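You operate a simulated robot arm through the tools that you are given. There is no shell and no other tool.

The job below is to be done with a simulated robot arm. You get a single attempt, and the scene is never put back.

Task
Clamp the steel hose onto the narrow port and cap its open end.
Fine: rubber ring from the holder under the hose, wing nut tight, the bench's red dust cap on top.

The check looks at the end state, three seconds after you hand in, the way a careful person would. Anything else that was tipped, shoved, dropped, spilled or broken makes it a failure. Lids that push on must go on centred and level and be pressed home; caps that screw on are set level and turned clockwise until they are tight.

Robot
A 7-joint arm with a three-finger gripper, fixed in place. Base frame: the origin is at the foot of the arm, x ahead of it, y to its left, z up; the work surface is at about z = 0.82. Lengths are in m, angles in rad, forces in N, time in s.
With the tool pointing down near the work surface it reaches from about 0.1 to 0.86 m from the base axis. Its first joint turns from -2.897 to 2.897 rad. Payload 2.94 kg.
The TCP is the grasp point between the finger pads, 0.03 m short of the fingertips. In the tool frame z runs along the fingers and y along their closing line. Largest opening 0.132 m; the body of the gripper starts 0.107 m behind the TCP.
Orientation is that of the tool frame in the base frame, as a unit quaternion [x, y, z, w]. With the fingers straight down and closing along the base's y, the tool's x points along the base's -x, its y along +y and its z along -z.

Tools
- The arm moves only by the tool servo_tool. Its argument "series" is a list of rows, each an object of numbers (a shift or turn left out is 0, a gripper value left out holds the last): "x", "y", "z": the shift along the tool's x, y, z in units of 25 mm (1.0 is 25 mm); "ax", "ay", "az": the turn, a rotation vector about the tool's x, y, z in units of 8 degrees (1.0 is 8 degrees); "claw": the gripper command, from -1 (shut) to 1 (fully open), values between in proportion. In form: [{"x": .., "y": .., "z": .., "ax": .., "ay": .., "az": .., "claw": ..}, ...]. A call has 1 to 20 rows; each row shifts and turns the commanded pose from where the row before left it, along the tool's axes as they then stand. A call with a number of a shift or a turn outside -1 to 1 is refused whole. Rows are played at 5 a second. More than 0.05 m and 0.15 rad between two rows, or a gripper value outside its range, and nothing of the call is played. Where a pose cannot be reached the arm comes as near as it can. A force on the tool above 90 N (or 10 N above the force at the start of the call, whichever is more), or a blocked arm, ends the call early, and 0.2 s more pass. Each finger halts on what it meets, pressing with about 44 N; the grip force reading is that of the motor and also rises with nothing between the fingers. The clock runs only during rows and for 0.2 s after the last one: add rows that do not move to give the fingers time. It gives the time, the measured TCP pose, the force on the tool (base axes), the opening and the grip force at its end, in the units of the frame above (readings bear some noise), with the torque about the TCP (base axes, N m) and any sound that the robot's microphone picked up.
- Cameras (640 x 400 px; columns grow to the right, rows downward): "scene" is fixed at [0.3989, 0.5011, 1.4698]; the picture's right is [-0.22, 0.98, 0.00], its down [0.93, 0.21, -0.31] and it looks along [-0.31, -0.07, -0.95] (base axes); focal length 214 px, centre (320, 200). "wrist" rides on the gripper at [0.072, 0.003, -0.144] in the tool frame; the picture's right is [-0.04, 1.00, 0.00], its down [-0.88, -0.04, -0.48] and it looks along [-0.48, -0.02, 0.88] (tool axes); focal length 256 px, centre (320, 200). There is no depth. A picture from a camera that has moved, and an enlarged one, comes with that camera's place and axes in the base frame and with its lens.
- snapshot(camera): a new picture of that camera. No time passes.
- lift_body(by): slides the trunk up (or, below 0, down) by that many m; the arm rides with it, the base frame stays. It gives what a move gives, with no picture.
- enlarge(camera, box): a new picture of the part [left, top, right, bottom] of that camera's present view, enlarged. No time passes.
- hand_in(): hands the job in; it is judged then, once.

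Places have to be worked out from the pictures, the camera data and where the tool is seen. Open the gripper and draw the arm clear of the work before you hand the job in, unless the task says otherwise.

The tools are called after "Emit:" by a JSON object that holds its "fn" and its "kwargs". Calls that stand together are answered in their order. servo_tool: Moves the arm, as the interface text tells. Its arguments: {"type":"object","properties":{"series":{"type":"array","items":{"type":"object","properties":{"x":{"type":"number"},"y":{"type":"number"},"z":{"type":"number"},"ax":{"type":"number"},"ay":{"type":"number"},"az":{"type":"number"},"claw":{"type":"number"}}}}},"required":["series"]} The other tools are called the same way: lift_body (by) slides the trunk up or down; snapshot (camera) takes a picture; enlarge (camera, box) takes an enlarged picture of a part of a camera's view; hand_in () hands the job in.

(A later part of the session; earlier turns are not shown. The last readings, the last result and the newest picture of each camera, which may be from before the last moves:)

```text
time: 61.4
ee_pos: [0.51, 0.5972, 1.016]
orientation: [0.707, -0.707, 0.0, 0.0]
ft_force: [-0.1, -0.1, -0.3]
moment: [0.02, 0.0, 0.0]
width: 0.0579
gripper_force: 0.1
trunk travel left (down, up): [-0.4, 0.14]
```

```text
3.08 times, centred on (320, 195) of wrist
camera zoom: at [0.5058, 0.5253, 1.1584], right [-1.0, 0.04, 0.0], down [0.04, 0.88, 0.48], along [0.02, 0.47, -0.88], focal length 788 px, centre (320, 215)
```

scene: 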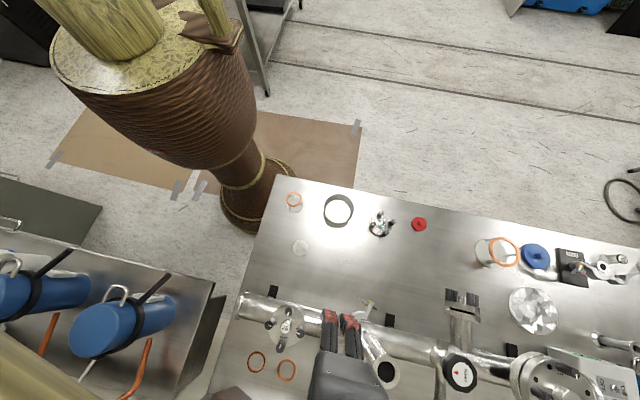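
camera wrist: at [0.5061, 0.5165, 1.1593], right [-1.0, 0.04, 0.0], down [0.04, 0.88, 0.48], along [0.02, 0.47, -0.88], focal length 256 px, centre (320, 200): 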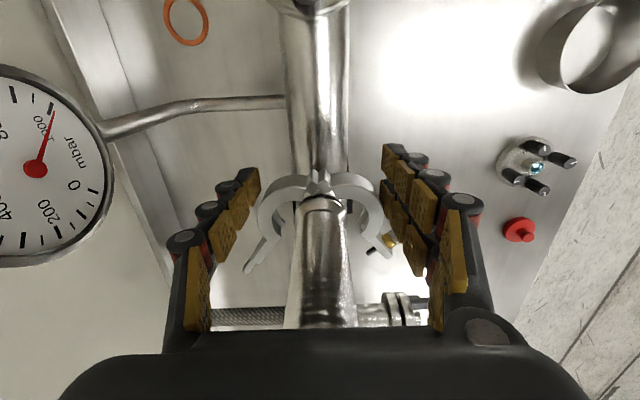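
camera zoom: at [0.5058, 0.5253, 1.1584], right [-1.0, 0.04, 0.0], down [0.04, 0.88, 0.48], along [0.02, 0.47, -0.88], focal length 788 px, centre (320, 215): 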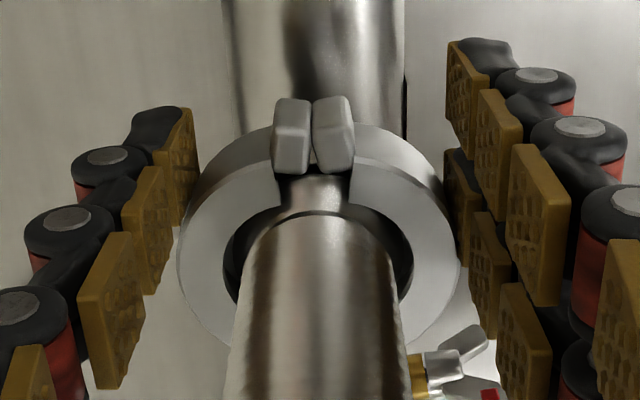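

Almost closed, the nut well clear of the fingers. I advance another 10 mm so both sides press near the clamp's middle, and squeeze home.

Emit:
{"fn": "servo_tool", "kwargs": {"series": [{"x": -0.4}, {}, {"claw": -0.25}, {"claw": -0.4}, {"claw": -0.6}, {}, {}, {}]}}

Emit:
{"fn": "snapshot", "kwargs": {"camera": "wrist"}}

Emit:
{"fn": "enlarge", "kwargs": {"camera": "wrist", "box": [230, 130, 410, 260]}}

```text
time: 63.2
ee_pos: [0.5112, 0.6063, 1.0156]
orientation: [-0.706, 0.708, 0.001, 0.0]
ft_force: [9.2, -0.4, 2.2]
moment: [-0.07, -0.37, -0.08]
width: 0.0518
gripper_force: 19.4
trunk travel left (down, up): [-0.4, 0.14]
```

```text
taken
camera wrist: at [0.507, 0.5355, 1.1588], right [-1.0, 0.04, 0.0], down [0.04, 0.88, 0.48], along [0.02, 0.48, -0.88], focal length 256 px, centre (320, 200)
```

wrist: 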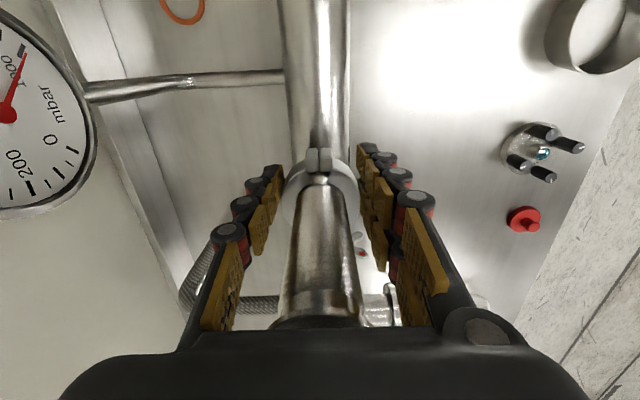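

```text
3.08 times, centred on (320, 195) of wrist
camera zoom: at [0.507, 0.5355, 1.1588], right [-1.0, 0.04, 0.0], down [0.04, 0.88, 0.48], along [0.02, 0.48, -0.88], focal length 788 px, centre (320, 215)
```

zoom: 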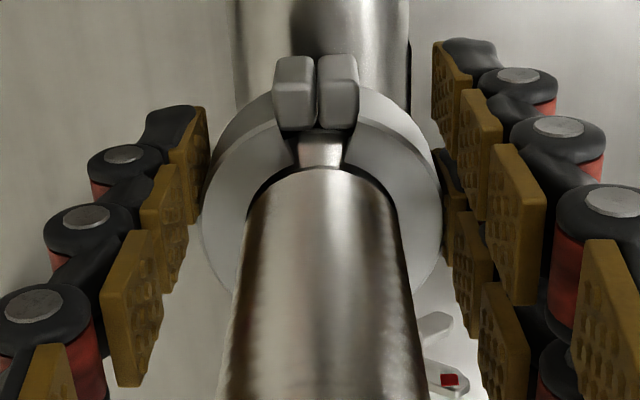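

Contact at 52 mm; I give the fingers a little more time and then read again.

Emit:
{"fn": "servo_tool", "kwargs": {"series": [{"claw": -0.8}, {}, {}, {}, {}, {}]}}

Emit:
{"fn": "enlarge", "kwargs": {"camera": "wrist", "box": [230, 130, 410, 260]}}

```text
time: 64.6
ee_pos: [0.5099, 0.6076, 1.0146]
orientation: [-0.707, 0.707, 0.0, 0.001]
ft_force: [12.0, 0.1, 3.0]
moment: [0.02, -0.38, -0.08]
width: 0.0516
gripper_force: 28.5
trunk travel left (down, up): [-0.4, 0.14]
```

```text
3.08 times, centred on (320, 195) of wrist
camera zoom: at [0.507, 0.5356, 1.1587], right [-1.0, 0.04, 0.0], down [0.04, 0.88, 0.48], along [0.02, 0.48, -0.88], focal length 788 px, centre (320, 215)
```

zoom: 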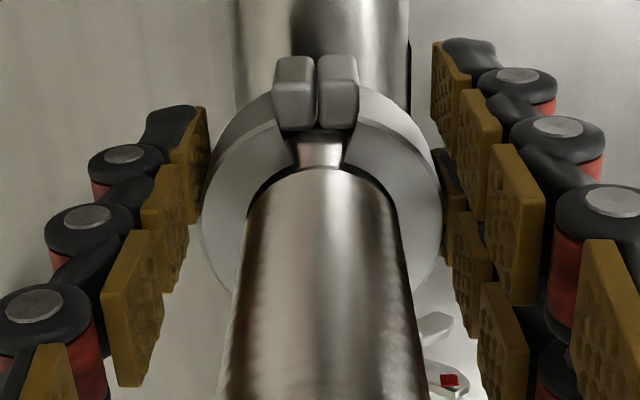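

The jaws are shut on the flanges and the width is stable. I open the fingers, rise straight up, move off and look at the clamp with the scene camera.

Emit:
{"fn": "servo_tool", "kwargs": {"series": [{"claw": -0.2}, {"claw": 0.0}, {}, {"z": -0.5}, {"z": -1}, {"z": -1}, {"z": -1}, {"z": -1}, {"z": -1}, {"z": -1}, {"z": -1}, {}]}}

Emit:
{"fn": "snapshot", "kwargs": {"camera": "wrist"}}

Emit:
{"fn": "enlarge", "kwargs": {"camera": "wrist", "box": [270, 70, 390, 160]}}

Emit:
{"fn": "enlarge", "kwargs": {"camera": "scene", "box": [320, 300, 420, 390]}}

```text
time: 67.2
ee_pos: [0.5094, 0.6063, 1.2025]
orientation: [-0.707, 0.707, 0.0, 0.0]
ft_force: [-0.4, -0.2, -0.9]
moment: [-0.05, 0.01, 0.01]
width: 0.0661
gripper_force: 0.1
trunk travel left (down, up): [-0.4, 0.14]
```

```text
taken
camera wrist: at [0.5067, 0.5353, 1.346], right [-1.0, 0.04, 0.0], down [0.04, 0.88, 0.47], along [0.02, 0.47, -0.88], focal length 256 px, centre (320, 200)
```

wrist: 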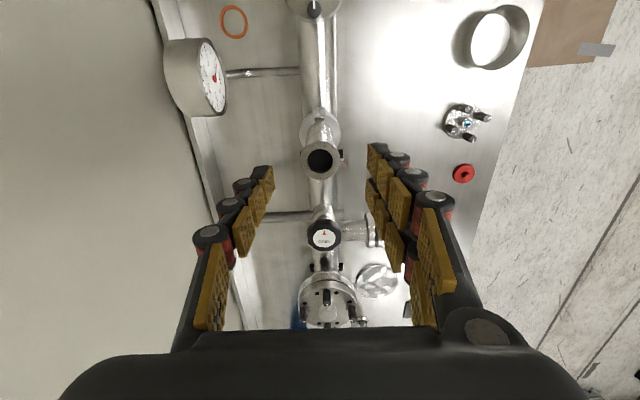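

```text
4.44 times, centred on (330, 115) of wrist
camera zoom: at [0.5067, 0.5353, 1.346], right [-1.0, 0.04, 0.0], down [0.04, 0.88, 0.47], along [0.02, 0.47, -0.88], focal length 1138 px, centre (276, 578)
```

zoom: 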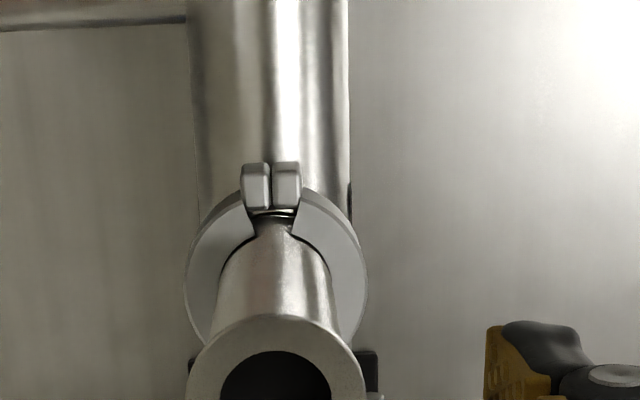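

```text
4.44 times, centred on (370, 345) of scene
camera zoom: at [0.3989, 0.5011, 1.4698], right [-0.22, 0.98, 0.0], down [0.93, 0.21, -0.31], along [-0.31, -0.07, -0.95], focal length 953 px, centre (98, -444)
```

zoom: 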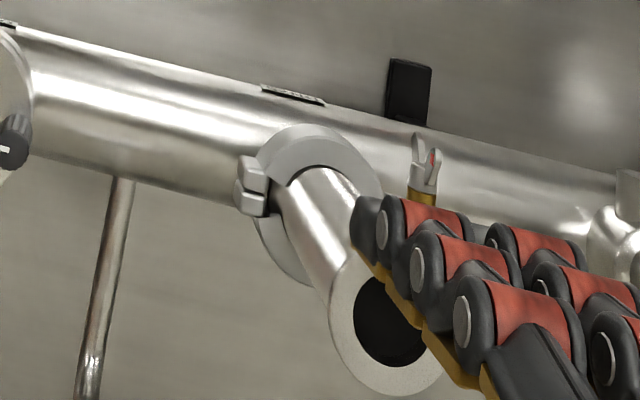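

The jaws stay shut by themselves. The wing nut's axis now points to −x at about (0.48, 0.665, 1.0), so I need the tool horizontal facing +x. I back off to a safe spot and pitch the tool there.

Emit:
{"fn": "servo_tool", "kwargs": {"series": [{"y": 0.9, "x": -0.295}, {"y": 0.9, "x": -0.295}, {"y": 0.9, "x": -0.295}, {"y": 0.9, "x": -0.295}, {"y": 0.9, "x": -0.295}, {"y": 0.9, "x": -0.295}, {"y": 0.9, "x": -0.295}, {"y": 0.9, "x": -0.295}, {}]}}

Emit:
{"fn": "servo_tool", "kwargs": {"series": [{"ax": 0.9375}, {"ax": 0.9375}, {"ax": 0.9375}, {"ax": 0.9375}, {"ax": 0.9375}, {"ax": 0.9375}, {"ax": 0.9375}, {"ax": 0.9375}, {"ax": 0.9375}, {"ax": 0.9375}, {"ax": 0.9375}, {"ax": 0.9375}, {}, {}]}}

Emit:
{"fn": "snapshot", "kwargs": {"camera": "wrist"}}

Emit:
{"fn": "snapshot", "kwargs": {"camera": "scene"}}

```text
time: 69.2
ee_pos: [0.3299, 0.6667, 1.2037]
orientation: [0.708, -0.707, 0.0, -0.001]
ft_force: [0.2, 0.0, 0.1]
moment: [0.02, 0.04, 0.02]
width: 0.066
gripper_force: 0.0
trunk travel left (down, up): [-0.4, 0.14]
```

```text
time: 72.4
ee_pos: [0.3835, 0.645, 1.2197]
orientation: [-0.474, 0.525, -0.513, 0.486]
ft_force: [0.4, -0.3, 0.3]
moment: [0.0, -0.01, 0.0]
width: 0.0657
gripper_force: 0.0
trunk travel left (down, up): [-0.4, 0.14]
stopped in row 14: the arm was blocked; the commanded pose is now the measured one
```

```text
taken
camera wrist: at [0.2338, 0.5843, 1.215], right [0.01, 0.07, -1.0], down [-0.4, 0.91, 0.06], along [0.91, 0.4, 0.03], focal length 256 px, centre (320, 200)
```

wrist: 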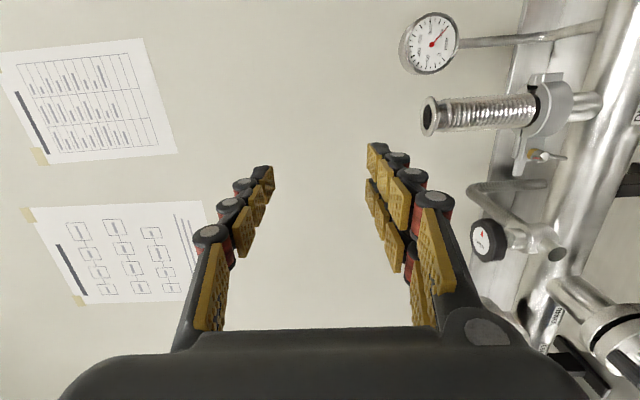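

```text
taken
```

scene: 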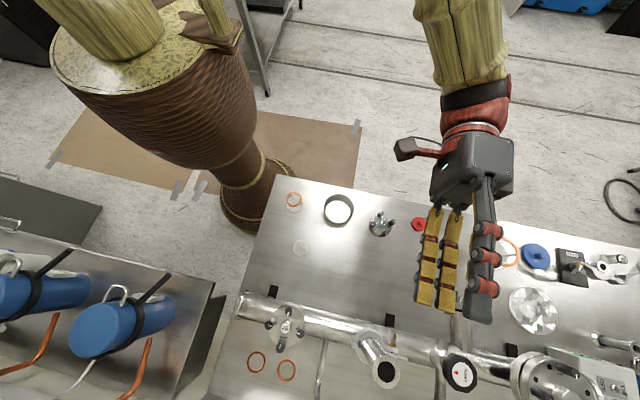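

The pose came almost right before a joint limit stopped it. This view shows the clamp well, so I enlarge it.

Emit:
{"fn": "enlarge", "kwargs": {"camera": "wrist", "box": [410, 60, 610, 190]}}

Emit:
{"fn": "enlarge", "kwargs": {"camera": "wrist", "box": [505, 120, 585, 180]}}

Emit:
{"fn": "enlarge", "kwargs": {"camera": "scene", "box": [340, 310, 420, 370]}}

```text
3.08 times, centred on (510, 125) of wrist
camera zoom: at [0.2338, 0.5843, 1.215], right [0.01, 0.07, -1.0], down [-0.4, 0.91, 0.06], along [0.91, 0.4, 0.03], focal length 788 px, centre (-265, 431)
```

zoom: 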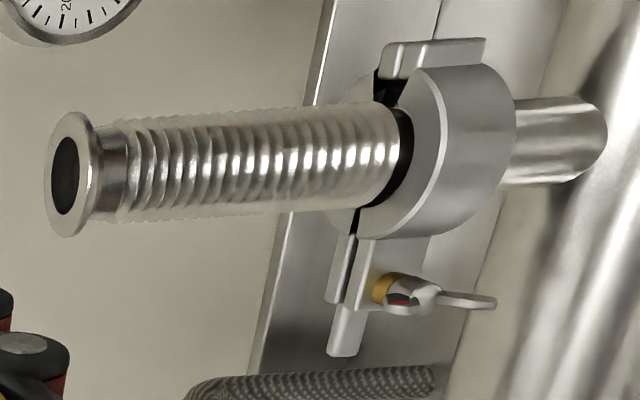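

```text
6.67 times, centred on (545, 150) of wrist
camera zoom: at [0.2338, 0.5843, 1.215], right [0.01, 0.07, -1.0], down [-0.4, 0.91, 0.06], along [0.91, 0.4, 0.03], focal length 1707 px, centre (-1180, 533)
```

zoom: 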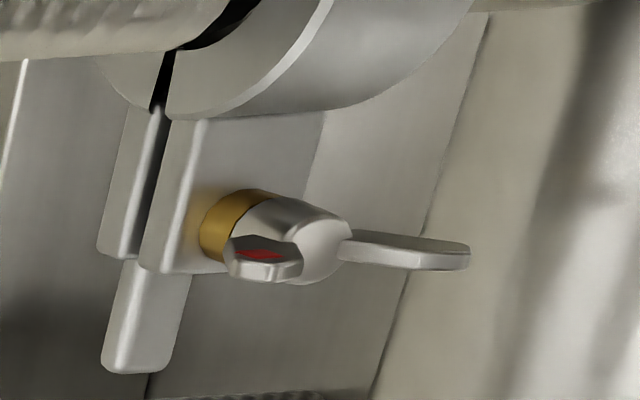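

```text
6.67 times, centred on (380, 340) of scene
camera zoom: at [0.3989, 0.5011, 1.4698], right [-0.22, 0.98, 0.0], down [0.93, 0.21, -0.31], along [-0.31, -0.07, -0.95], focal length 1430 px, centre (-80, -733)
```

zoom: 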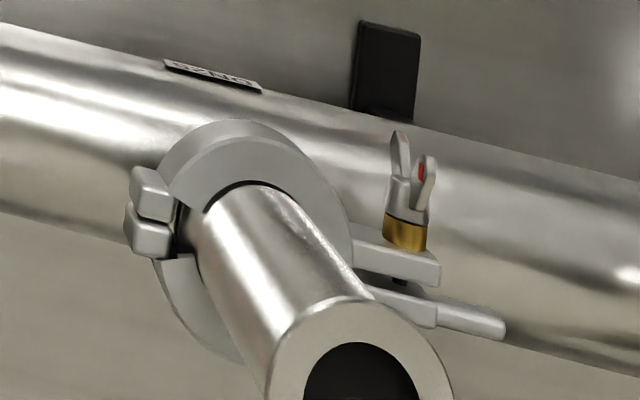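

The wings lie in a nearly vertical plane, so the fingers must close along y. I first move nearer in free space, fix the small pitch error, and then test rolling the tool about its axis.

Emit:
{"fn": "servo_tool", "kwargs": {"series": [{"y": 0.8, "z": 0.2, "x": -0.1}, {"y": 0.8, "z": 0.2, "x": -0.1}, {"y": 0.8, "z": 0.2, "x": -0.1}, {"y": 0.8, "z": 0.2, "x": -0.1}, {"y": 0.8, "z": 0.2, "x": -0.1}, {"y": 0.8, "z": 0.2, "x": -0.1}, {"y": 0.8, "z": 0.2, "x": -0.1}, {"ay": -0.56, "az": -0.17}, {}]}}

Emit:
{"fn": "snapshot", "kwargs": {"camera": "wrist"}}

Emit:
{"fn": "snapshot", "kwargs": {"camera": "scene"}}

```text
time: 74.4
ee_pos: [0.4156, 0.6644, 1.0805]
orientation: [-0.5, 0.498, -0.5, 0.501]
ft_force: [0.7, 0.0, -0.4]
moment: [0.02, 0.02, 0.03]
width: 0.0661
gripper_force: 0.0
trunk travel left (down, up): [-0.4, 0.14]
```

```text
taken
camera wrist: at [0.2725, 0.5914, 1.0768], right [0.0, 0.04, -1.0], down [-0.48, 0.88, 0.04], along [0.88, 0.48, 0.02], focal length 256 px, centre (320, 200)
```

wrist: 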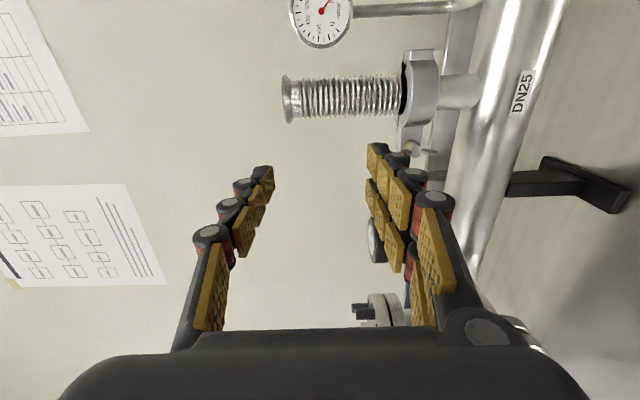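

```text
taken
```

scene: 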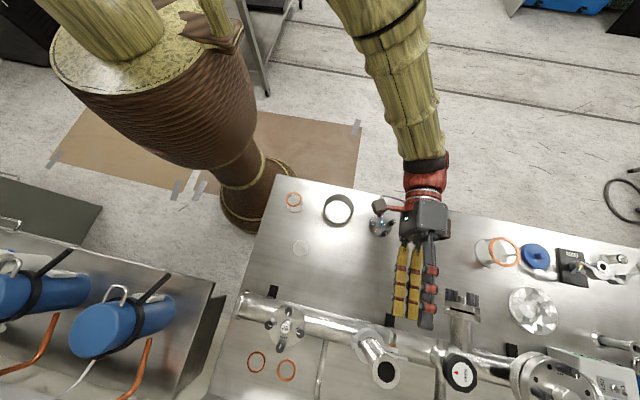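

This pose is fully reached. I now roll the tool −90° (camera up) here in free space to test the joint range.

Emit:
{"fn": "servo_tool", "kwargs": {"series": [{"az": -0.9375}, {"az": -0.9375}, {"az": -0.9375}, {"az": -0.9375}, {"az": -0.9375}, {"az": -0.9375}, {"az": -0.9375}, {"az": -0.9375}, {"az": -0.9375}, {"az": -0.9375}, {"az": -0.9375}, {"az": -0.9375}, {}]}}

Emit:
{"fn": "snapshot", "kwargs": {"camera": "wrist"}}

```text
time: 77.2
ee_pos: [0.4161, 0.6635, 1.0812]
orientation: [0.706, 0.001, 0.708, 0.0]
ft_force: [-0.6, -1.0, -0.4]
moment: [-0.03, -0.01, 0.0]
width: 0.066
gripper_force: 0.0
trunk travel left (down, up): [-0.4, 0.14]
```

```text
taken
camera wrist: at [0.2727, 0.6607, 1.1521], right [0.0, -1.0, -0.04], down [-0.47, 0.04, -0.88], along [0.88, 0.02, -0.47], focal length 256 px, centre (320, 200)
```

wrist: 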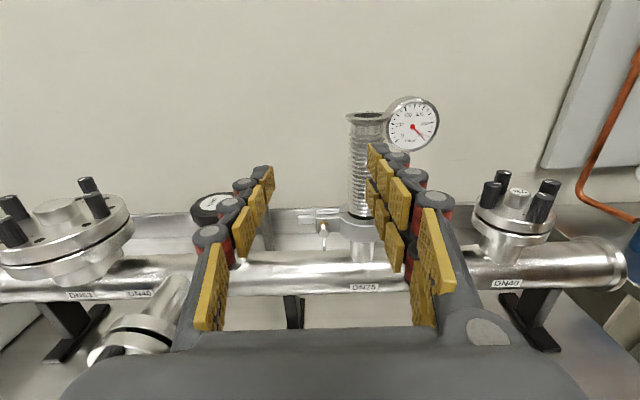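

The roll works and gives an upright view of the clamp and the nut between the fingers. I enlarge the nut.

Emit:
{"fn": "enlarge", "kwargs": {"camera": "wrist", "box": [280, 180, 400, 270]}}

Emit:
{"fn": "enlarge", "kwargs": {"camera": "wrist", "box": [300, 205, 350, 245]}}

```text
4.44 times, centred on (340, 225) of wrist
camera zoom: at [0.2727, 0.6607, 1.1521], right [0.0, -1.0, -0.04], down [-0.47, 0.04, -0.88], along [0.88, 0.02, -0.47], focal length 1138 px, centre (231, 89)
```

zoom: 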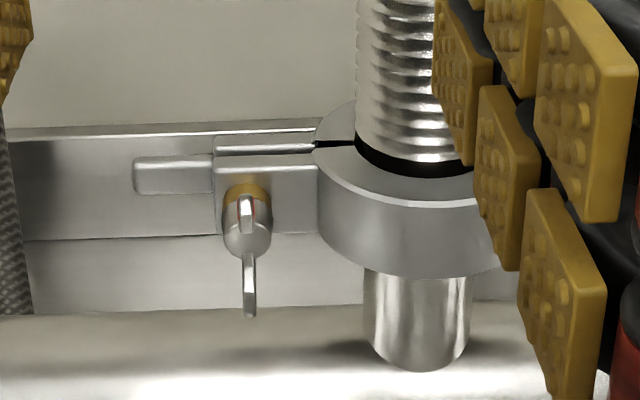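

```text
10.00 times, centred on (325, 225) of wrist
camera zoom: at [0.2727, 0.6607, 1.1521], right [0.0, -1.0, -0.04], down [-0.47, 0.04, -0.88], along [0.88, 0.02, -0.47], focal length 2560 px, centre (270, -50)
```

zoom: 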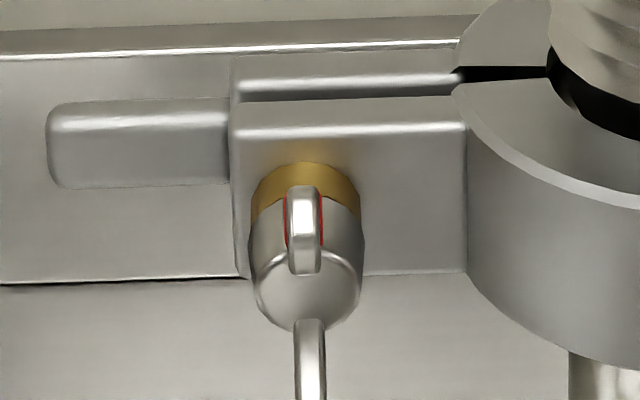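

The wings stand one above the other at about y = 0.6635, z = 1.002, x = 0.475–0.49 — ideal for closing along y. I lower to that height with the fingers about 20 mm apart and stay just short of the nut.

Emit:
{"fn": "servo_tool", "kwargs": {"series": [{"x": -0.8, "claw": -0.6}, {"x": -0.8, "claw": -0.77}, {"x": -0.8}, {"x": -0.76}, {}, {}]}}

Emit:
{"fn": "snapshot", "kwargs": {"camera": "wrist"}}

Emit:
{"fn": "enlarge", "kwargs": {"camera": "wrist", "box": [260, 130, 380, 220]}}

Emit:
{"fn": "enlarge", "kwargs": {"camera": "scene", "box": [340, 300, 440, 375]}}

```text
time: 78.6
ee_pos: [0.4167, 0.6644, 1.0024]
orientation: [0.706, 0.001, 0.709, -0.002]
ft_force: [-0.7, -1.1, 0.1]
moment: [-0.03, 0.0, 0.01]
width: 0.0155
gripper_force: 0.1
trunk travel left (down, up): [-0.4, 0.14]
```

```text
taken
camera wrist: at [0.2725, 0.6613, 1.0745], right [0.0, -1.0, -0.04], down [-0.47, 0.04, -0.88], along [0.88, 0.02, -0.47], focal length 256 px, centre (320, 200)
```

wrist: 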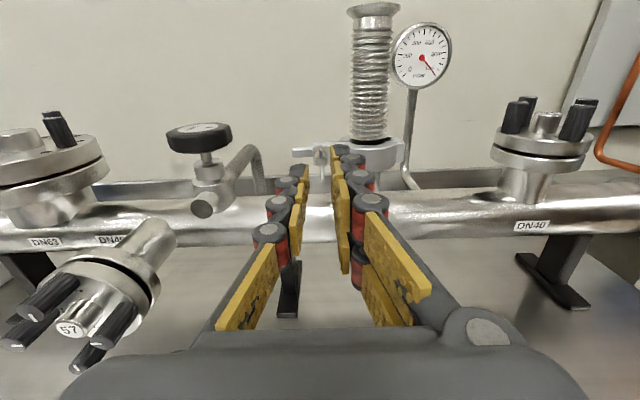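

```text
4.44 times, centred on (320, 175) of wrist
camera zoom: at [0.2725, 0.6613, 1.0745], right [0.0, -1.0, -0.04], down [-0.47, 0.04, -0.88], along [0.88, 0.02, -0.47], focal length 1138 px, centre (320, 311)
```

zoom: 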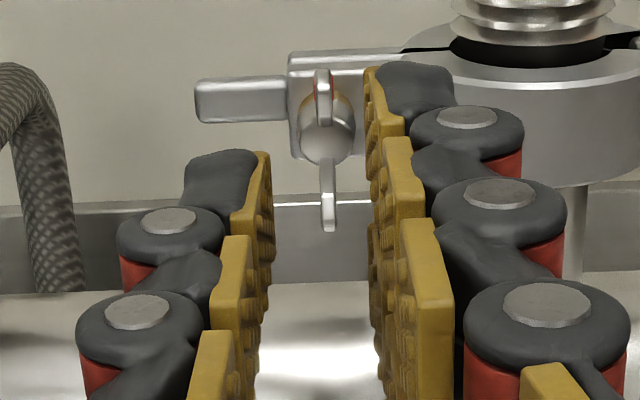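

```text
5.33 times, centred on (390, 338) of scene
camera zoom: at [0.3989, 0.5011, 1.4698], right [-0.22, 0.98, 0.0], down [0.93, 0.21, -0.31], along [-0.31, -0.07, -0.95], focal length 1144 px, centre (-53, -533)
```

zoom: 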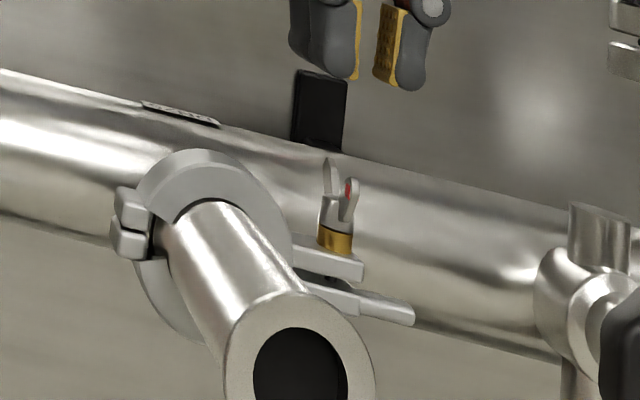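

The nut axis is 1.3 mm to the hose side and 4 mm below the tool axis. I correct both and move forward so the fingertips straddle the wings.

Emit:
{"fn": "servo_tool", "kwargs": {"series": [{"x": -0.16, "y": 0.05}, {}, {"z": 0.4}, {"z": 0.4}, {"z": 0.4}, {"z": 0.35}, {}]}}

Emit:
{"fn": "enlarge", "kwargs": {"camera": "wrist", "box": [260, 130, 380, 220]}}

Emit:
{"fn": "enlarge", "kwargs": {"camera": "scene", "box": [340, 300, 440, 375]}}

```text
time: 80.2
ee_pos: [0.456, 0.6626, 0.9985]
orientation: [0.707, 0.001, 0.707, -0.001]
ft_force: [0.0, 0.4, 0.9]
moment: [0.02, 0.02, 0.03]
width: 0.0152
gripper_force: 0.0
trunk travel left (down, up): [-0.4, 0.14]
```

```text
4.44 times, centred on (320, 175) of wrist
camera zoom: at [0.3124, 0.6608, 1.0697], right [0.0, -1.0, -0.04], down [-0.47, 0.04, -0.88], along [0.88, 0.02, -0.47], focal length 1138 px, centre (320, 311)
```

zoom: 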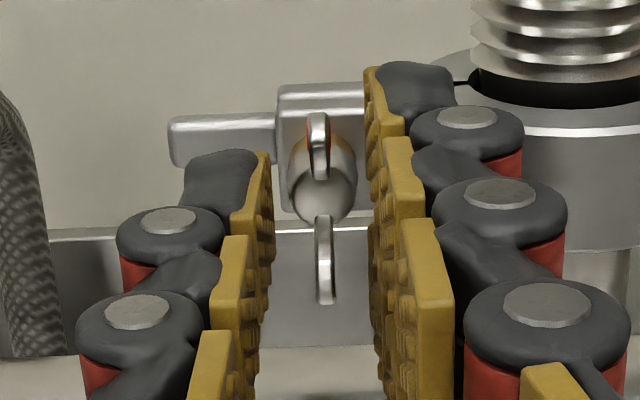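

```text
5.33 times, centred on (390, 338) of scene
camera zoom: at [0.3989, 0.5011, 1.4698], right [-0.22, 0.98, 0.0], down [0.93, 0.21, -0.31], along [-0.31, -0.07, -0.95], focal length 1144 px, centre (-53, -533)
```

zoom: 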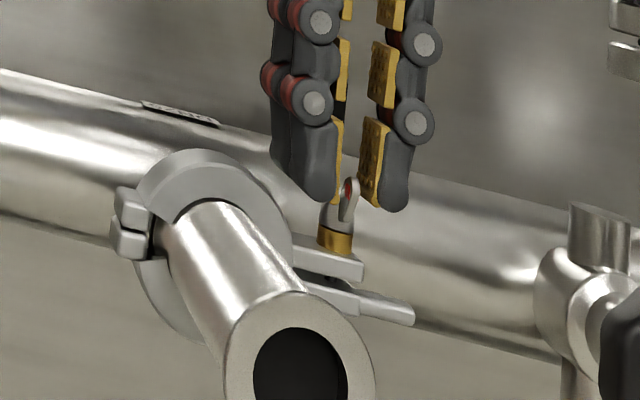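

The nut is now centred between the fingertips. I close on the wings.

Emit:
{"fn": "servo_tool", "kwargs": {"series": [{"claw": -0.9}, {"claw": -1}, {}, {}]}}

Emit:
{"fn": "enlarge", "kwargs": {"camera": "wrist", "box": [260, 130, 380, 220]}}

```text
time: 81.2
ee_pos: [0.4565, 0.6631, 0.9985]
orientation: [0.706, 0.0, 0.708, -0.001]
ft_force: [0.7, -2.1, 0.0]
moment: [0.01, -0.17, -0.11]
width: 0.0059
gripper_force: 32.2
trunk travel left (down, up): [-0.4, 0.14]
```

```text
4.44 times, centred on (320, 175) of wrist
camera zoom: at [0.3125, 0.6604, 1.0698], right [0.0, -1.0, -0.04], down [-0.47, 0.04, -0.88], along [0.88, 0.02, -0.47], focal length 1138 px, centre (320, 311)
```

zoom: 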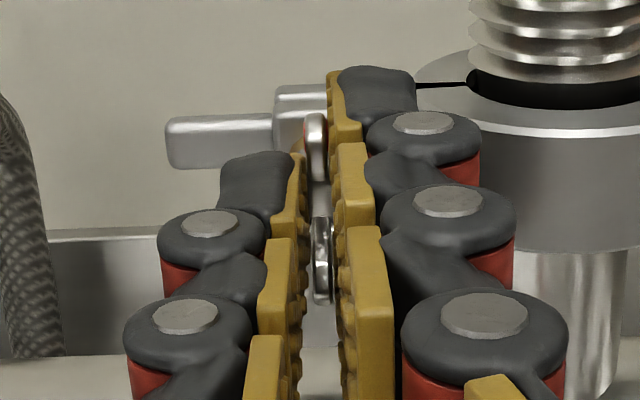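

The fingers hold the nut (5.9 mm). Now I turn clockwise (positive about the tool's z, facing the nut) in a first small stroke and watch the torque.

Emit:
{"fn": "servo_tool", "kwargs": {"series": [{"az": 0.9}, {"az": 0.9}, {"az": 0.9}, {"az": 0.9}, {"az": 0.9}, {}]}}

Emit:
{"fn": "enlarge", "kwargs": {"camera": "wrist", "box": [260, 130, 380, 220]}}

Emit:
{"fn": "enlarge", "kwargs": {"camera": "scene", "box": [350, 310, 430, 370]}}

```text
time: 82.6
ee_pos: [0.4558, 0.6636, 0.9988]
orientation: [0.672, -0.219, 0.673, -0.219]
ft_force: [0.3, -0.5, 1.0]
moment: [0.01, -0.08, -0.07]
width: 0.0061
gripper_force: 32.8
trunk travel left (down, up): [-0.4, 0.14]
```

```text
4.44 times, centred on (320, 175) of wrist
camera zoom: at [0.3124, 0.6181, 1.0539], right [0.0, -0.78, -0.62], down [-0.48, 0.55, -0.69], along [0.88, 0.3, -0.37], focal length 1138 px, centre (320, 311)
```

zoom: 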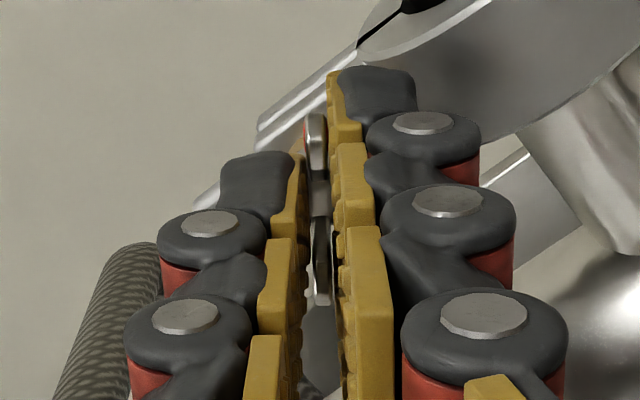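

```text
6.67 times, centred on (390, 340) of scene
camera zoom: at [0.3989, 0.5011, 1.4698], right [-0.22, 0.98, 0.0], down [0.93, 0.21, -0.31], along [-0.31, -0.07, -0.95], focal length 1430 px, centre (-147, -733)
```

zoom: 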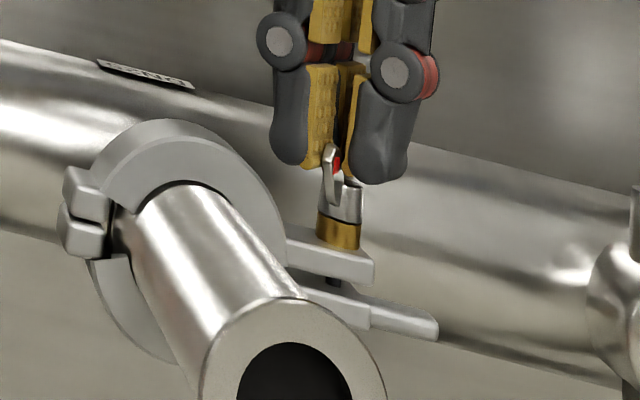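

The nut follows the fingers, turning clockwise with little torque so far. I continue the stroke.

Emit:
{"fn": "servo_tool", "kwargs": {"series": [{"az": 0.9}, {"az": 0.9}, {"az": 0.9}, {"az": 0.9}, {"az": 0.9}, {"az": 0.9}, {"az": 0.9}, {"az": 0.9}, {"az": 0.9}, {"az": 0.9}, {}]}}

Emit:
{"fn": "servo_tool", "kwargs": {"series": [{"az": 0.9}, {"az": 0.9}, {"az": 0.9}, {"az": 0.9}, {"az": 0.9}, {"az": 0.9}, {"az": 0.9}, {"az": 0.9}, {}]}}

Emit:
{"fn": "enlarge", "kwargs": {"camera": "scene", "box": [350, 310, 430, 370]}}

Emit:
{"fn": "enlarge", "kwargs": {"camera": "wrist", "box": [260, 130, 380, 220]}}

```text
time: 85.0
ee_pos: [0.4558, 0.6634, 0.998]
orientation: [-0.415, 0.571, -0.415, 0.574]
ft_force: [1.3, 0.0, 1.2]
moment: [0.04, -0.05, 0.13]
width: 0.0059
gripper_force: 32.0
trunk travel left (down, up): [-0.4, 0.14]
```

```text
time: 87.0
ee_pos: [0.4544, 0.6624, 0.9968]
orientation: [-0.089, 0.701, -0.087, 0.702]
ft_force: [-3.1, 3.5, -1.7]
moment: [0.01, 0.94, -0.16]
width: 0.006
gripper_force: 32.6
trunk travel left (down, up): [-0.4, 0.14]
```

```text
6.67 times, centred on (390, 340) of scene
camera zoom: at [0.3989, 0.5011, 1.4698], right [-0.22, 0.98, 0.0], down [0.93, 0.21, -0.31], along [-0.31, -0.07, -0.95], focal length 1430 px, centre (-147, -733)
```

zoom: 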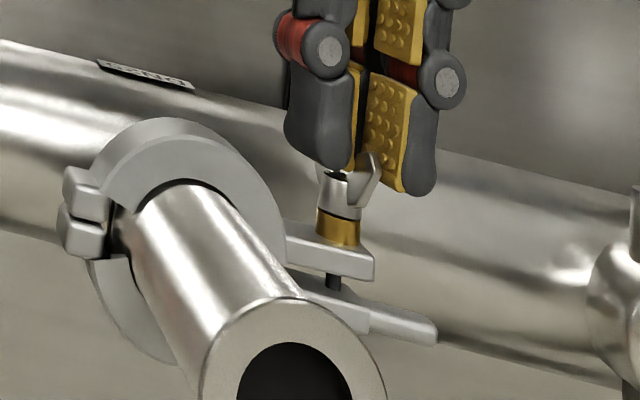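

```text
4.44 times, centred on (320, 175) of wrist
camera zoom: at [0.3118, 0.6482, 0.9261], right [0.0, 0.98, -0.21], down [-0.48, 0.18, 0.86], along [0.88, 0.1, 0.47], focal length 1138 px, centre (320, 311)
```

zoom: 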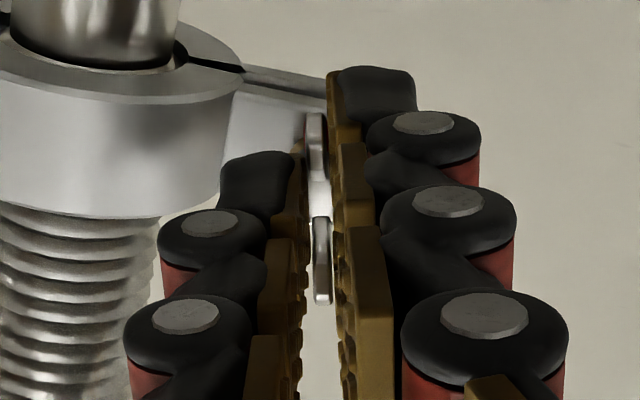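

One 166° stroke done and the nut followed all the way. I open a little, retract along the axis, roll back about 195° and check the regrip alignment.

Emit:
{"fn": "servo_tool", "kwargs": {"series": [{"claw": -0.77}, {}, {"z": -0.6}, {"z": -0.7}, {}]}}

Emit:
{"fn": "enlarge", "kwargs": {"camera": "scene", "box": [350, 310, 430, 370]}}

Emit:
{"fn": "enlarge", "kwargs": {"camera": "wrist", "box": [260, 130, 380, 220]}}

Emit:
{"fn": "servo_tool", "kwargs": {"series": [{"az": -1}, {"az": -1}, {"az": -1}, {"az": -1}, {"az": -1}, {"az": -1}, {"az": -1}, {"az": -1}, {"az": -1}, {"az": -1}, {"az": -1}, {"az": -1}, {"az": -1}, {"az": -1}, {"az": -1}, {"az": -1}, {"az": -1}, {"az": -1}, {"az": -1}, {"az": -1}]}}

```text
time: 88.2
ee_pos: [0.4244, 0.6623, 0.9977]
orientation: [-0.089, 0.7, -0.088, 0.703]
ft_force: [0.2, -0.1, -0.5]
moment: [-0.01, -0.03, 0.0]
width: 0.0152
gripper_force: 0.0
trunk travel left (down, up): [-0.4, 0.14]
```

```text
6.67 times, centred on (390, 340) of scene
camera zoom: at [0.3989, 0.5011, 1.4698], right [-0.22, 0.98, 0.0], down [0.93, 0.21, -0.31], along [-0.31, -0.07, -0.95], focal length 1430 px, centre (-147, -733)
```

zoom: 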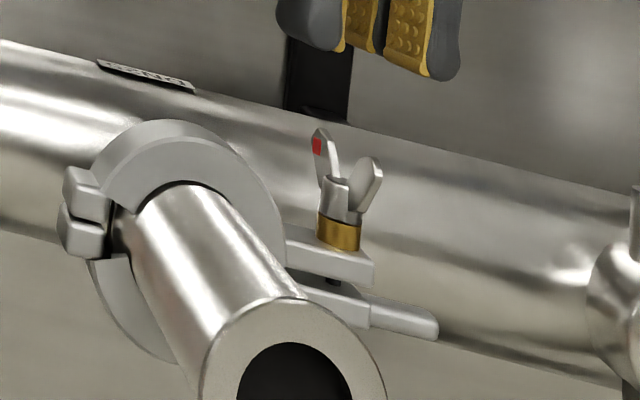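

```text
4.44 times, centred on (320, 175) of wrist
camera zoom: at [0.2807, 0.647, 0.9262], right [0.0, 0.98, -0.21], down [-0.48, 0.18, 0.86], along [0.88, 0.1, 0.47], focal length 1138 px, centre (320, 311)
```

zoom: 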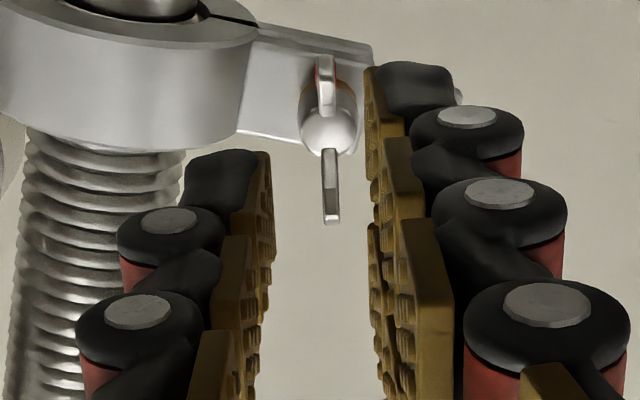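

```text
time: 92.4
ee_pos: [0.4227, 0.6622, 0.9975]
orientation: [0.705, -0.034, 0.707, -0.035]
ft_force: [0.8, -0.1, 0.8]
moment: [-0.03, -0.04, -0.01]
width: 0.0152
gripper_force: 0.0
trunk travel left (down, up): [-0.4, 0.14]
```

The nut really turned about half a turn. I roll a further 20° back so the fingers line up with the wings again.

Emit:
{"fn": "servo_tool", "kwargs": {"series": [{"az": -0.85}, {"az": -0.85}, {"az": -0.8}, {}]}}

Emit:
{"fn": "enlarge", "kwargs": {"camera": "wrist", "box": [260, 130, 380, 220]}}

```text
time: 93.4
ee_pos: [0.4233, 0.6621, 0.9984]
orientation: [0.7, 0.09, 0.703, 0.089]
ft_force: [0.1, 0.2, 0.7]
moment: [0.01, -0.01, 0.04]
width: 0.0154
gripper_force: 0.0
trunk travel left (down, up): [-0.4, 0.14]
```

```text
4.44 times, centred on (320, 175) of wrist
camera zoom: at [0.2791, 0.6775, 1.068], right [0.0, -0.98, 0.21], down [-0.47, -0.18, -0.86], along [0.88, -0.1, -0.46], focal length 1138 px, centre (320, 311)
```

zoom: 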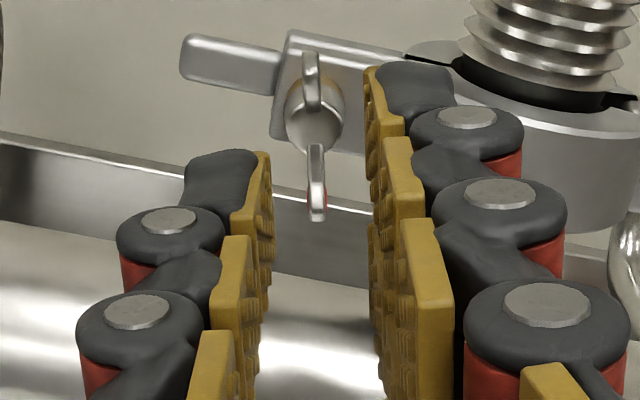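

Aligned with the wings again. I advance, close, and make the next full clockwise stroke.

Emit:
{"fn": "servo_tool", "kwargs": {"series": [{"y": -0.05}, {"z": 0.45}, {"z": 0.45}, {"z": 0.4}, {}, {"claw": -0.9}, {"claw": -1}, {}, {}]}}

Emit:
{"fn": "servo_tool", "kwargs": {"series": [{"az": 1}, {"az": 1}, {"az": 1}, {"az": 1}, {"az": 1}, {"az": 1}, {"az": 1}, {"az": 1}, {"az": 1}, {"az": 1}, {"az": 1}, {}]}}

Emit:
{"fn": "servo_tool", "kwargs": {"series": [{"az": 1}, {"az": 1}, {"az": 1}, {"az": 1}, {"az": 1}, {"az": 1}, {"az": 1}, {"az": 1}, {"az": 1}, {"az": 1}, {"az": 1}, {"az": 0.5}, {}]}}

Emit:
{"fn": "enlarge", "kwargs": {"camera": "scene", "box": [350, 310, 430, 370]}}

Emit:
{"fn": "enlarge", "kwargs": {"camera": "wrist", "box": [260, 130, 380, 220]}}

```text
time: 95.4
ee_pos: [0.4561, 0.6646, 0.9977]
orientation: [0.701, 0.089, 0.703, 0.088]
ft_force: [2.5, -4.8, 0.9]
moment: [0.0, -0.27, 0.0]
width: 0.0059
gripper_force: 32.5
trunk travel left (down, up): [-0.4, 0.14]
```

```text
time: 98.0
ee_pos: [0.4554, 0.67, 0.9964]
orientation: [0.568, -0.421, 0.565, -0.424]
ft_force: [-6.7, 26.8, -16.5]
moment: [-6.23, 2.38, 0.85]
width: 0.015
gripper_force: 40.9
trunk travel left (down, up): [-0.4, 0.14]
```

```text
time: 99.5
ee_pos: [0.4525, 0.6684, 0.9977]
orientation: [0.53, -0.463, 0.527, -0.477]
ft_force: [-11.3, 11.7, 12.9]
moment: [-5.46, 0.72, 1.58]
width: 0.0154
gripper_force: 42.1
trunk travel left (down, up): [-0.4, 0.14]
stopped in row 7: the arm was blocked; the commanded pose is now the measured one
```

```text
6.67 times, centred on (390, 340) of scene
camera zoom: at [0.3989, 0.5011, 1.4698], right [-0.22, 0.98, 0.0], down [0.93, 0.21, -0.31], along [-0.31, -0.07, -0.95], focal length 1430 px, centre (-147, -733)
```

zoom: 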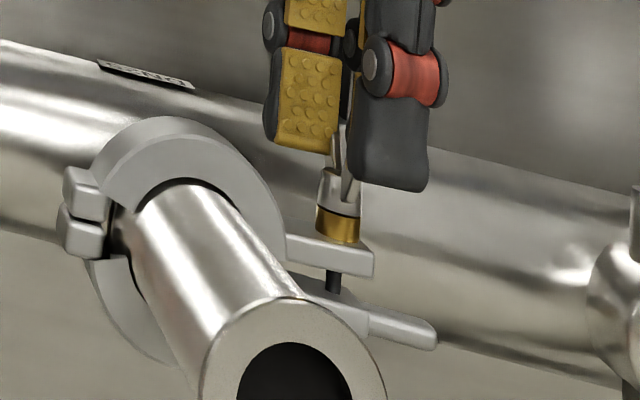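

```text
4.44 times, centred on (320, 175) of wrist
camera zoom: at [0.3113, 0.5942, 0.9998], right [0.01, -0.07, -1.0], down [-0.49, 0.87, -0.07], along [0.87, 0.49, -0.02], focal length 1138 px, centre (320, 311)
```

zoom: 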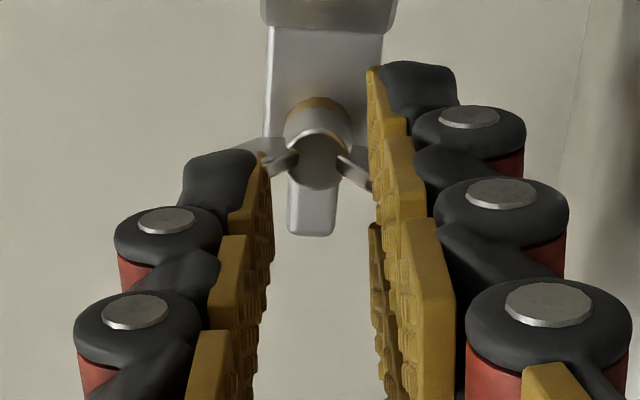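

Early in the second stroke the nut stopped turning and the fingers were pried apart, with about 6 N m about the axis: the nut seems to have run tight. I open to free the wings, back off and inspect.

Emit:
{"fn": "servo_tool", "kwargs": {"series": [{"claw": -0.6}, {"claw": -0.4}, {}, {"z": -0.6}, {"z": -0.7}, {}]}}

Emit:
{"fn": "enlarge", "kwargs": {"camera": "scene", "box": [350, 310, 430, 370]}}

Emit:
{"fn": "enlarge", "kwargs": {"camera": "wrist", "box": [240, 90, 400, 210]}}

```text
time: 99.8
ee_pos: [0.4537, 0.6682, 0.9972]
orientation: [0.546, -0.44, 0.545, -0.459]
ft_force: [14.4, 22.8, 29.9]
moment: [-55.43, 1.7, -2.04]
width: 0.0166
gripper_force: 0.2
trunk travel left (down, up): [-0.4, 0.14]
stopped in row 1: the arm was blocked; the commanded pose is now the measured one
```

```text
6.67 times, centred on (390, 340) of scene
camera zoom: at [0.3989, 0.5011, 1.4698], right [-0.22, 0.98, 0.0], down [0.93, 0.21, -0.31], along [-0.31, -0.07, -0.95], focal length 1430 px, centre (-147, -733)
```

zoom: 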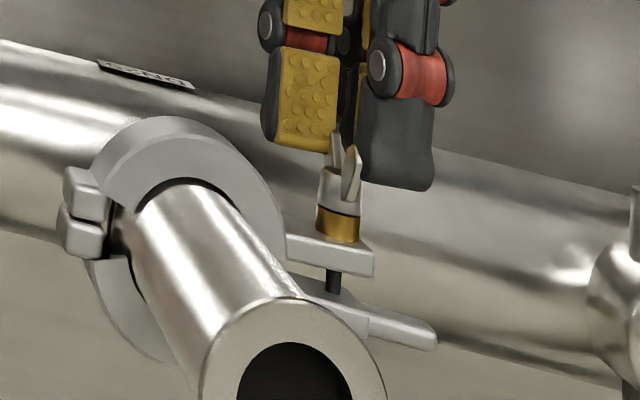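

```text
3.33 times, centred on (320, 150) of wrist
camera zoom: at [0.3112, 0.5943, 1.004], right [0.02, -0.15, -0.99], down [-0.49, 0.86, -0.14], along [0.87, 0.49, -0.06], focal length 853 px, centre (320, 367)
```

zoom: 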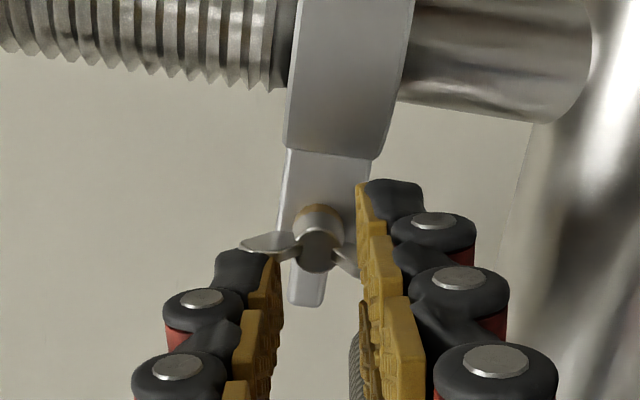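

A strong transient stopped that call. I let things settle without moving the arm and just open the fingers.

Emit:
{"fn": "servo_tool", "kwargs": {"series": [{"claw": -0.6}, {}, {"claw": -0.4}, {}, {}]}}

Emit:
{"fn": "enlarge", "kwargs": {"camera": "wrist", "box": [240, 90, 400, 210]}}

Emit:
{"fn": "enlarge", "kwargs": {"camera": "scene", "box": [350, 310, 430, 370]}}

```text
time: 101.0
ee_pos: [0.4531, 0.668, 0.9948]
orientation: [0.545, -0.443, 0.545, -0.458]
ft_force: [0.0, 17.7, 19.6]
moment: [-36.32, 1.6, 0.49]
width: 0.0212
gripper_force: 0.0
trunk travel left (down, up): [-0.4, 0.14]
```

```text
3.33 times, centred on (320, 150) of wrist
camera zoom: at [0.3109, 0.5947, 1.0036], right [0.02, -0.15, -0.99], down [-0.49, 0.86, -0.13], along [0.87, 0.49, -0.06], focal length 853 px, centre (320, 367)
```

zoom: 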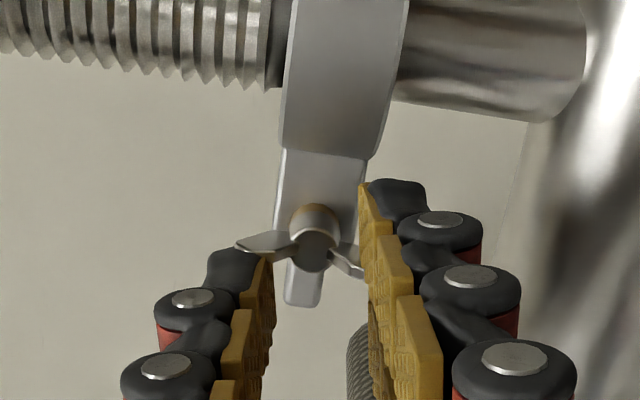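

```text
6.67 times, centred on (390, 340) of scene
camera zoom: at [0.3989, 0.5011, 1.4698], right [-0.22, 0.98, 0.0], down [0.93, 0.21, -0.31], along [-0.31, -0.07, -0.95], focal length 1430 px, centre (-147, -733)
```

zoom: 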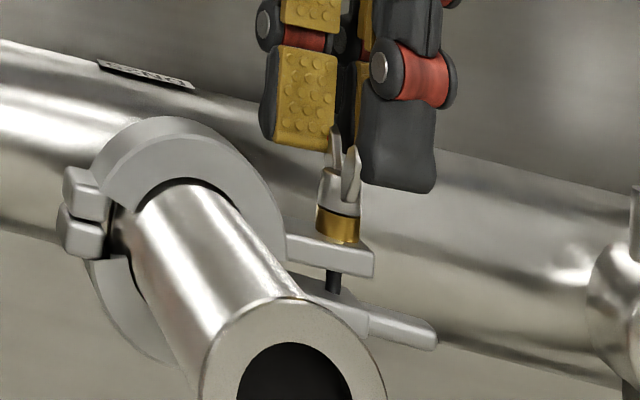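

The wings are still wedged against the fingers, pushing the tool anticlockwise. I relieve it by rolling back slightly in small steps.

Emit:
{"fn": "servo_tool", "kwargs": {"series": [{"az": -0.3}, {"az": -0.3}, {}]}}

Emit:
{"fn": "enlarge", "kwargs": {"camera": "wrist", "box": [240, 90, 400, 210]}}

```text
time: 101.8
ee_pos: [0.454, 0.6684, 0.9999]
orientation: [0.551, -0.436, 0.551, -0.45]
ft_force: [-7.8, 14.2, -11.8]
moment: [-3.32, 0.34, 0.08]
width: 0.0339
gripper_force: 0.0
trunk travel left (down, up): [-0.4, 0.14]
```

```text
3.33 times, centred on (320, 150) of wrist
camera zoom: at [0.3115, 0.5969, 1.0103], right [0.01, -0.17, -0.98], down [-0.49, 0.86, -0.16], along [0.87, 0.48, -0.07], focal length 853 px, centre (320, 367)
```

zoom: 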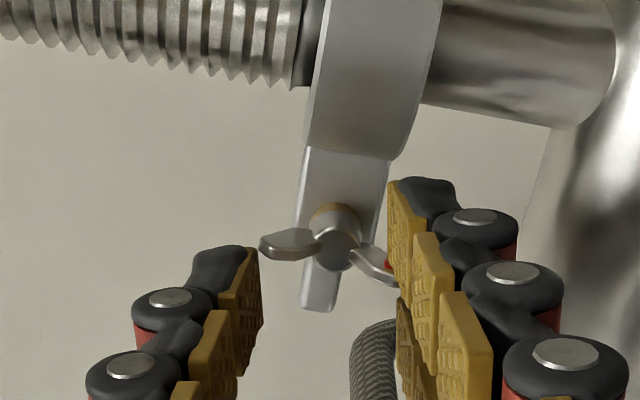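

That relieved it. I open a bit more, let it settle, and retract along the axis.

Emit:
{"fn": "servo_tool", "kwargs": {"series": [{"claw": -0.25}, {}, {}]}}

Emit:
{"fn": "servo_tool", "kwargs": {"series": [{"z": -0.4}, {"z": -0.6}, {"z": -0.6}, {}, {}]}}

Emit:
{"fn": "enlarge", "kwargs": {"camera": "wrist", "box": [240, 70, 400, 190]}}

Emit:
{"fn": "enlarge", "kwargs": {"camera": "scene", "box": [350, 310, 430, 370]}}

```text
time: 102.6
ee_pos: [0.4547, 0.6663, 0.9989]
orientation: [0.553, -0.434, 0.552, -0.448]
ft_force: [0.2, -0.9, 0.1]
moment: [0.04, -0.05, 0.03]
width: 0.0493
gripper_force: 0.0
trunk travel left (down, up): [-0.4, 0.14]
```

```text
time: 103.8
ee_pos: [0.4133, 0.6671, 0.9972]
orientation: [0.553, -0.435, 0.552, -0.447]
ft_force: [0.4, 0.4, -0.1]
moment: [0.01, 0.0, -0.02]
width: 0.0497
gripper_force: 0.0
trunk travel left (down, up): [-0.4, 0.14]
```

```text
3.33 times, centred on (320, 130) of wrist
camera zoom: at [0.271, 0.5933, 1.0086], right [0.01, -0.18, -0.98], down [-0.49, 0.86, -0.16], along [0.87, 0.48, -0.08], focal length 853 px, centre (320, 433)
```

zoom: 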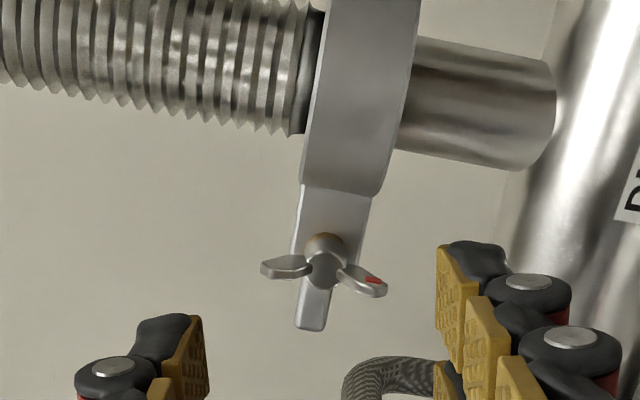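

```text
6.67 times, centred on (390, 340) of scene
camera zoom: at [0.3989, 0.5011, 1.4698], right [-0.22, 0.98, 0.0], down [0.93, 0.21, -0.31], along [-0.31, -0.07, -0.95], focal length 1430 px, centre (-147, -733)
```

zoom: 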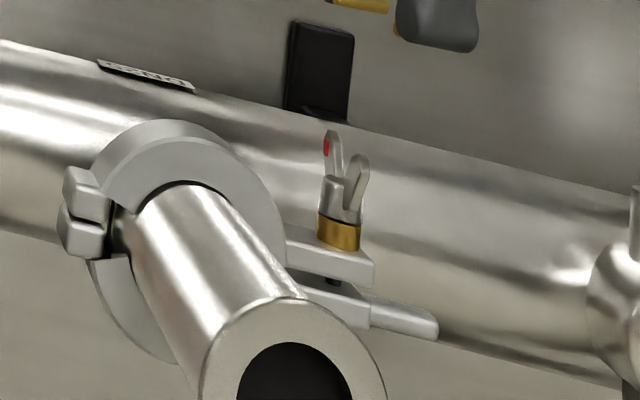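

The nut and clamp look fine; the red wing stands at about 170°, the same as after the first stroke, so the nut seems to have run up tight after half a turn. I regrip it aligned with the wings to verify this with a gentle turn.

Emit:
{"fn": "servo_tool", "kwargs": {"series": [{"az": -0.99}, {"az": -0.99}, {"az": -0.99}, {"az": -0.99}, {"az": -0.99}, {"az": -0.99}, {"az": -0.99}, {"az": -0.99}, {"az": -0.99}, {"az": -0.99}, {"az": -0.99, "claw": -0.6}, {"y": 0.14, "claw": -0.77}, {}]}}

Emit:
{"fn": "enlarge", "kwargs": {"camera": "wrist", "box": [260, 130, 380, 220]}}

Emit:
{"fn": "enlarge", "kwargs": {"camera": "wrist", "box": [270, 130, 420, 200]}}

```text
time: 106.6
ee_pos: [0.4143, 0.6617, 0.9995]
orientation: [0.7, 0.067, 0.709, 0.057]
ft_force: [-0.6, -0.4, 0.6]
moment: [-0.01, -0.01, 0.02]
width: 0.0148
gripper_force: 0.0
trunk travel left (down, up): [-0.4, 0.14]
```

```text
4.44 times, centred on (320, 175) of wrist
camera zoom: at [0.2698, 0.6698, 1.0678], right [0.01, -0.99, 0.13], down [-0.46, -0.12, -0.88], along [0.89, -0.05, -0.46], focal length 1138 px, centre (320, 311)
```

zoom: 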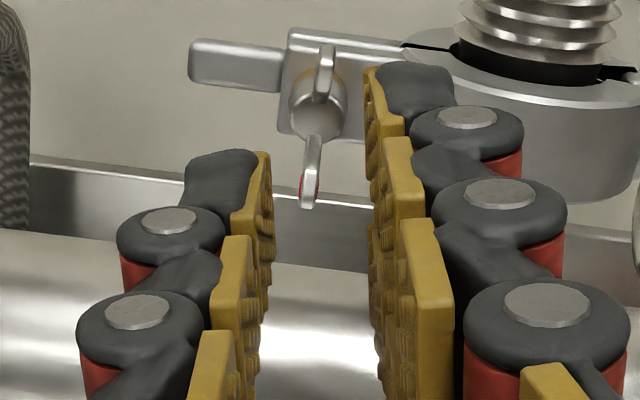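

```text
4.27 times, centred on (345, 165) of wrist
camera zoom: at [0.2698, 0.6698, 1.0678], right [0.01, -0.99, 0.13], down [-0.46, -0.12, -0.88], along [0.89, -0.05, -0.46], focal length 1092 px, centre (213, 349)
```

zoom: 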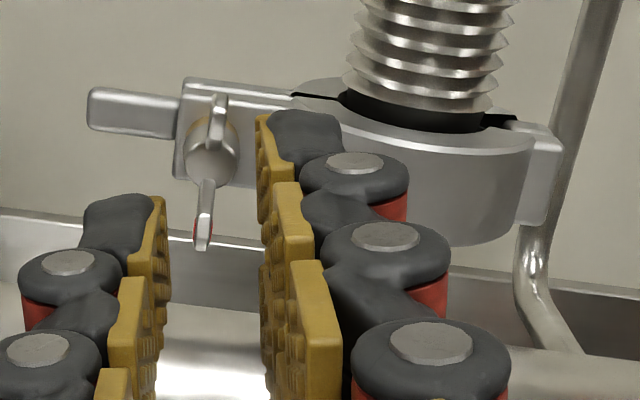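

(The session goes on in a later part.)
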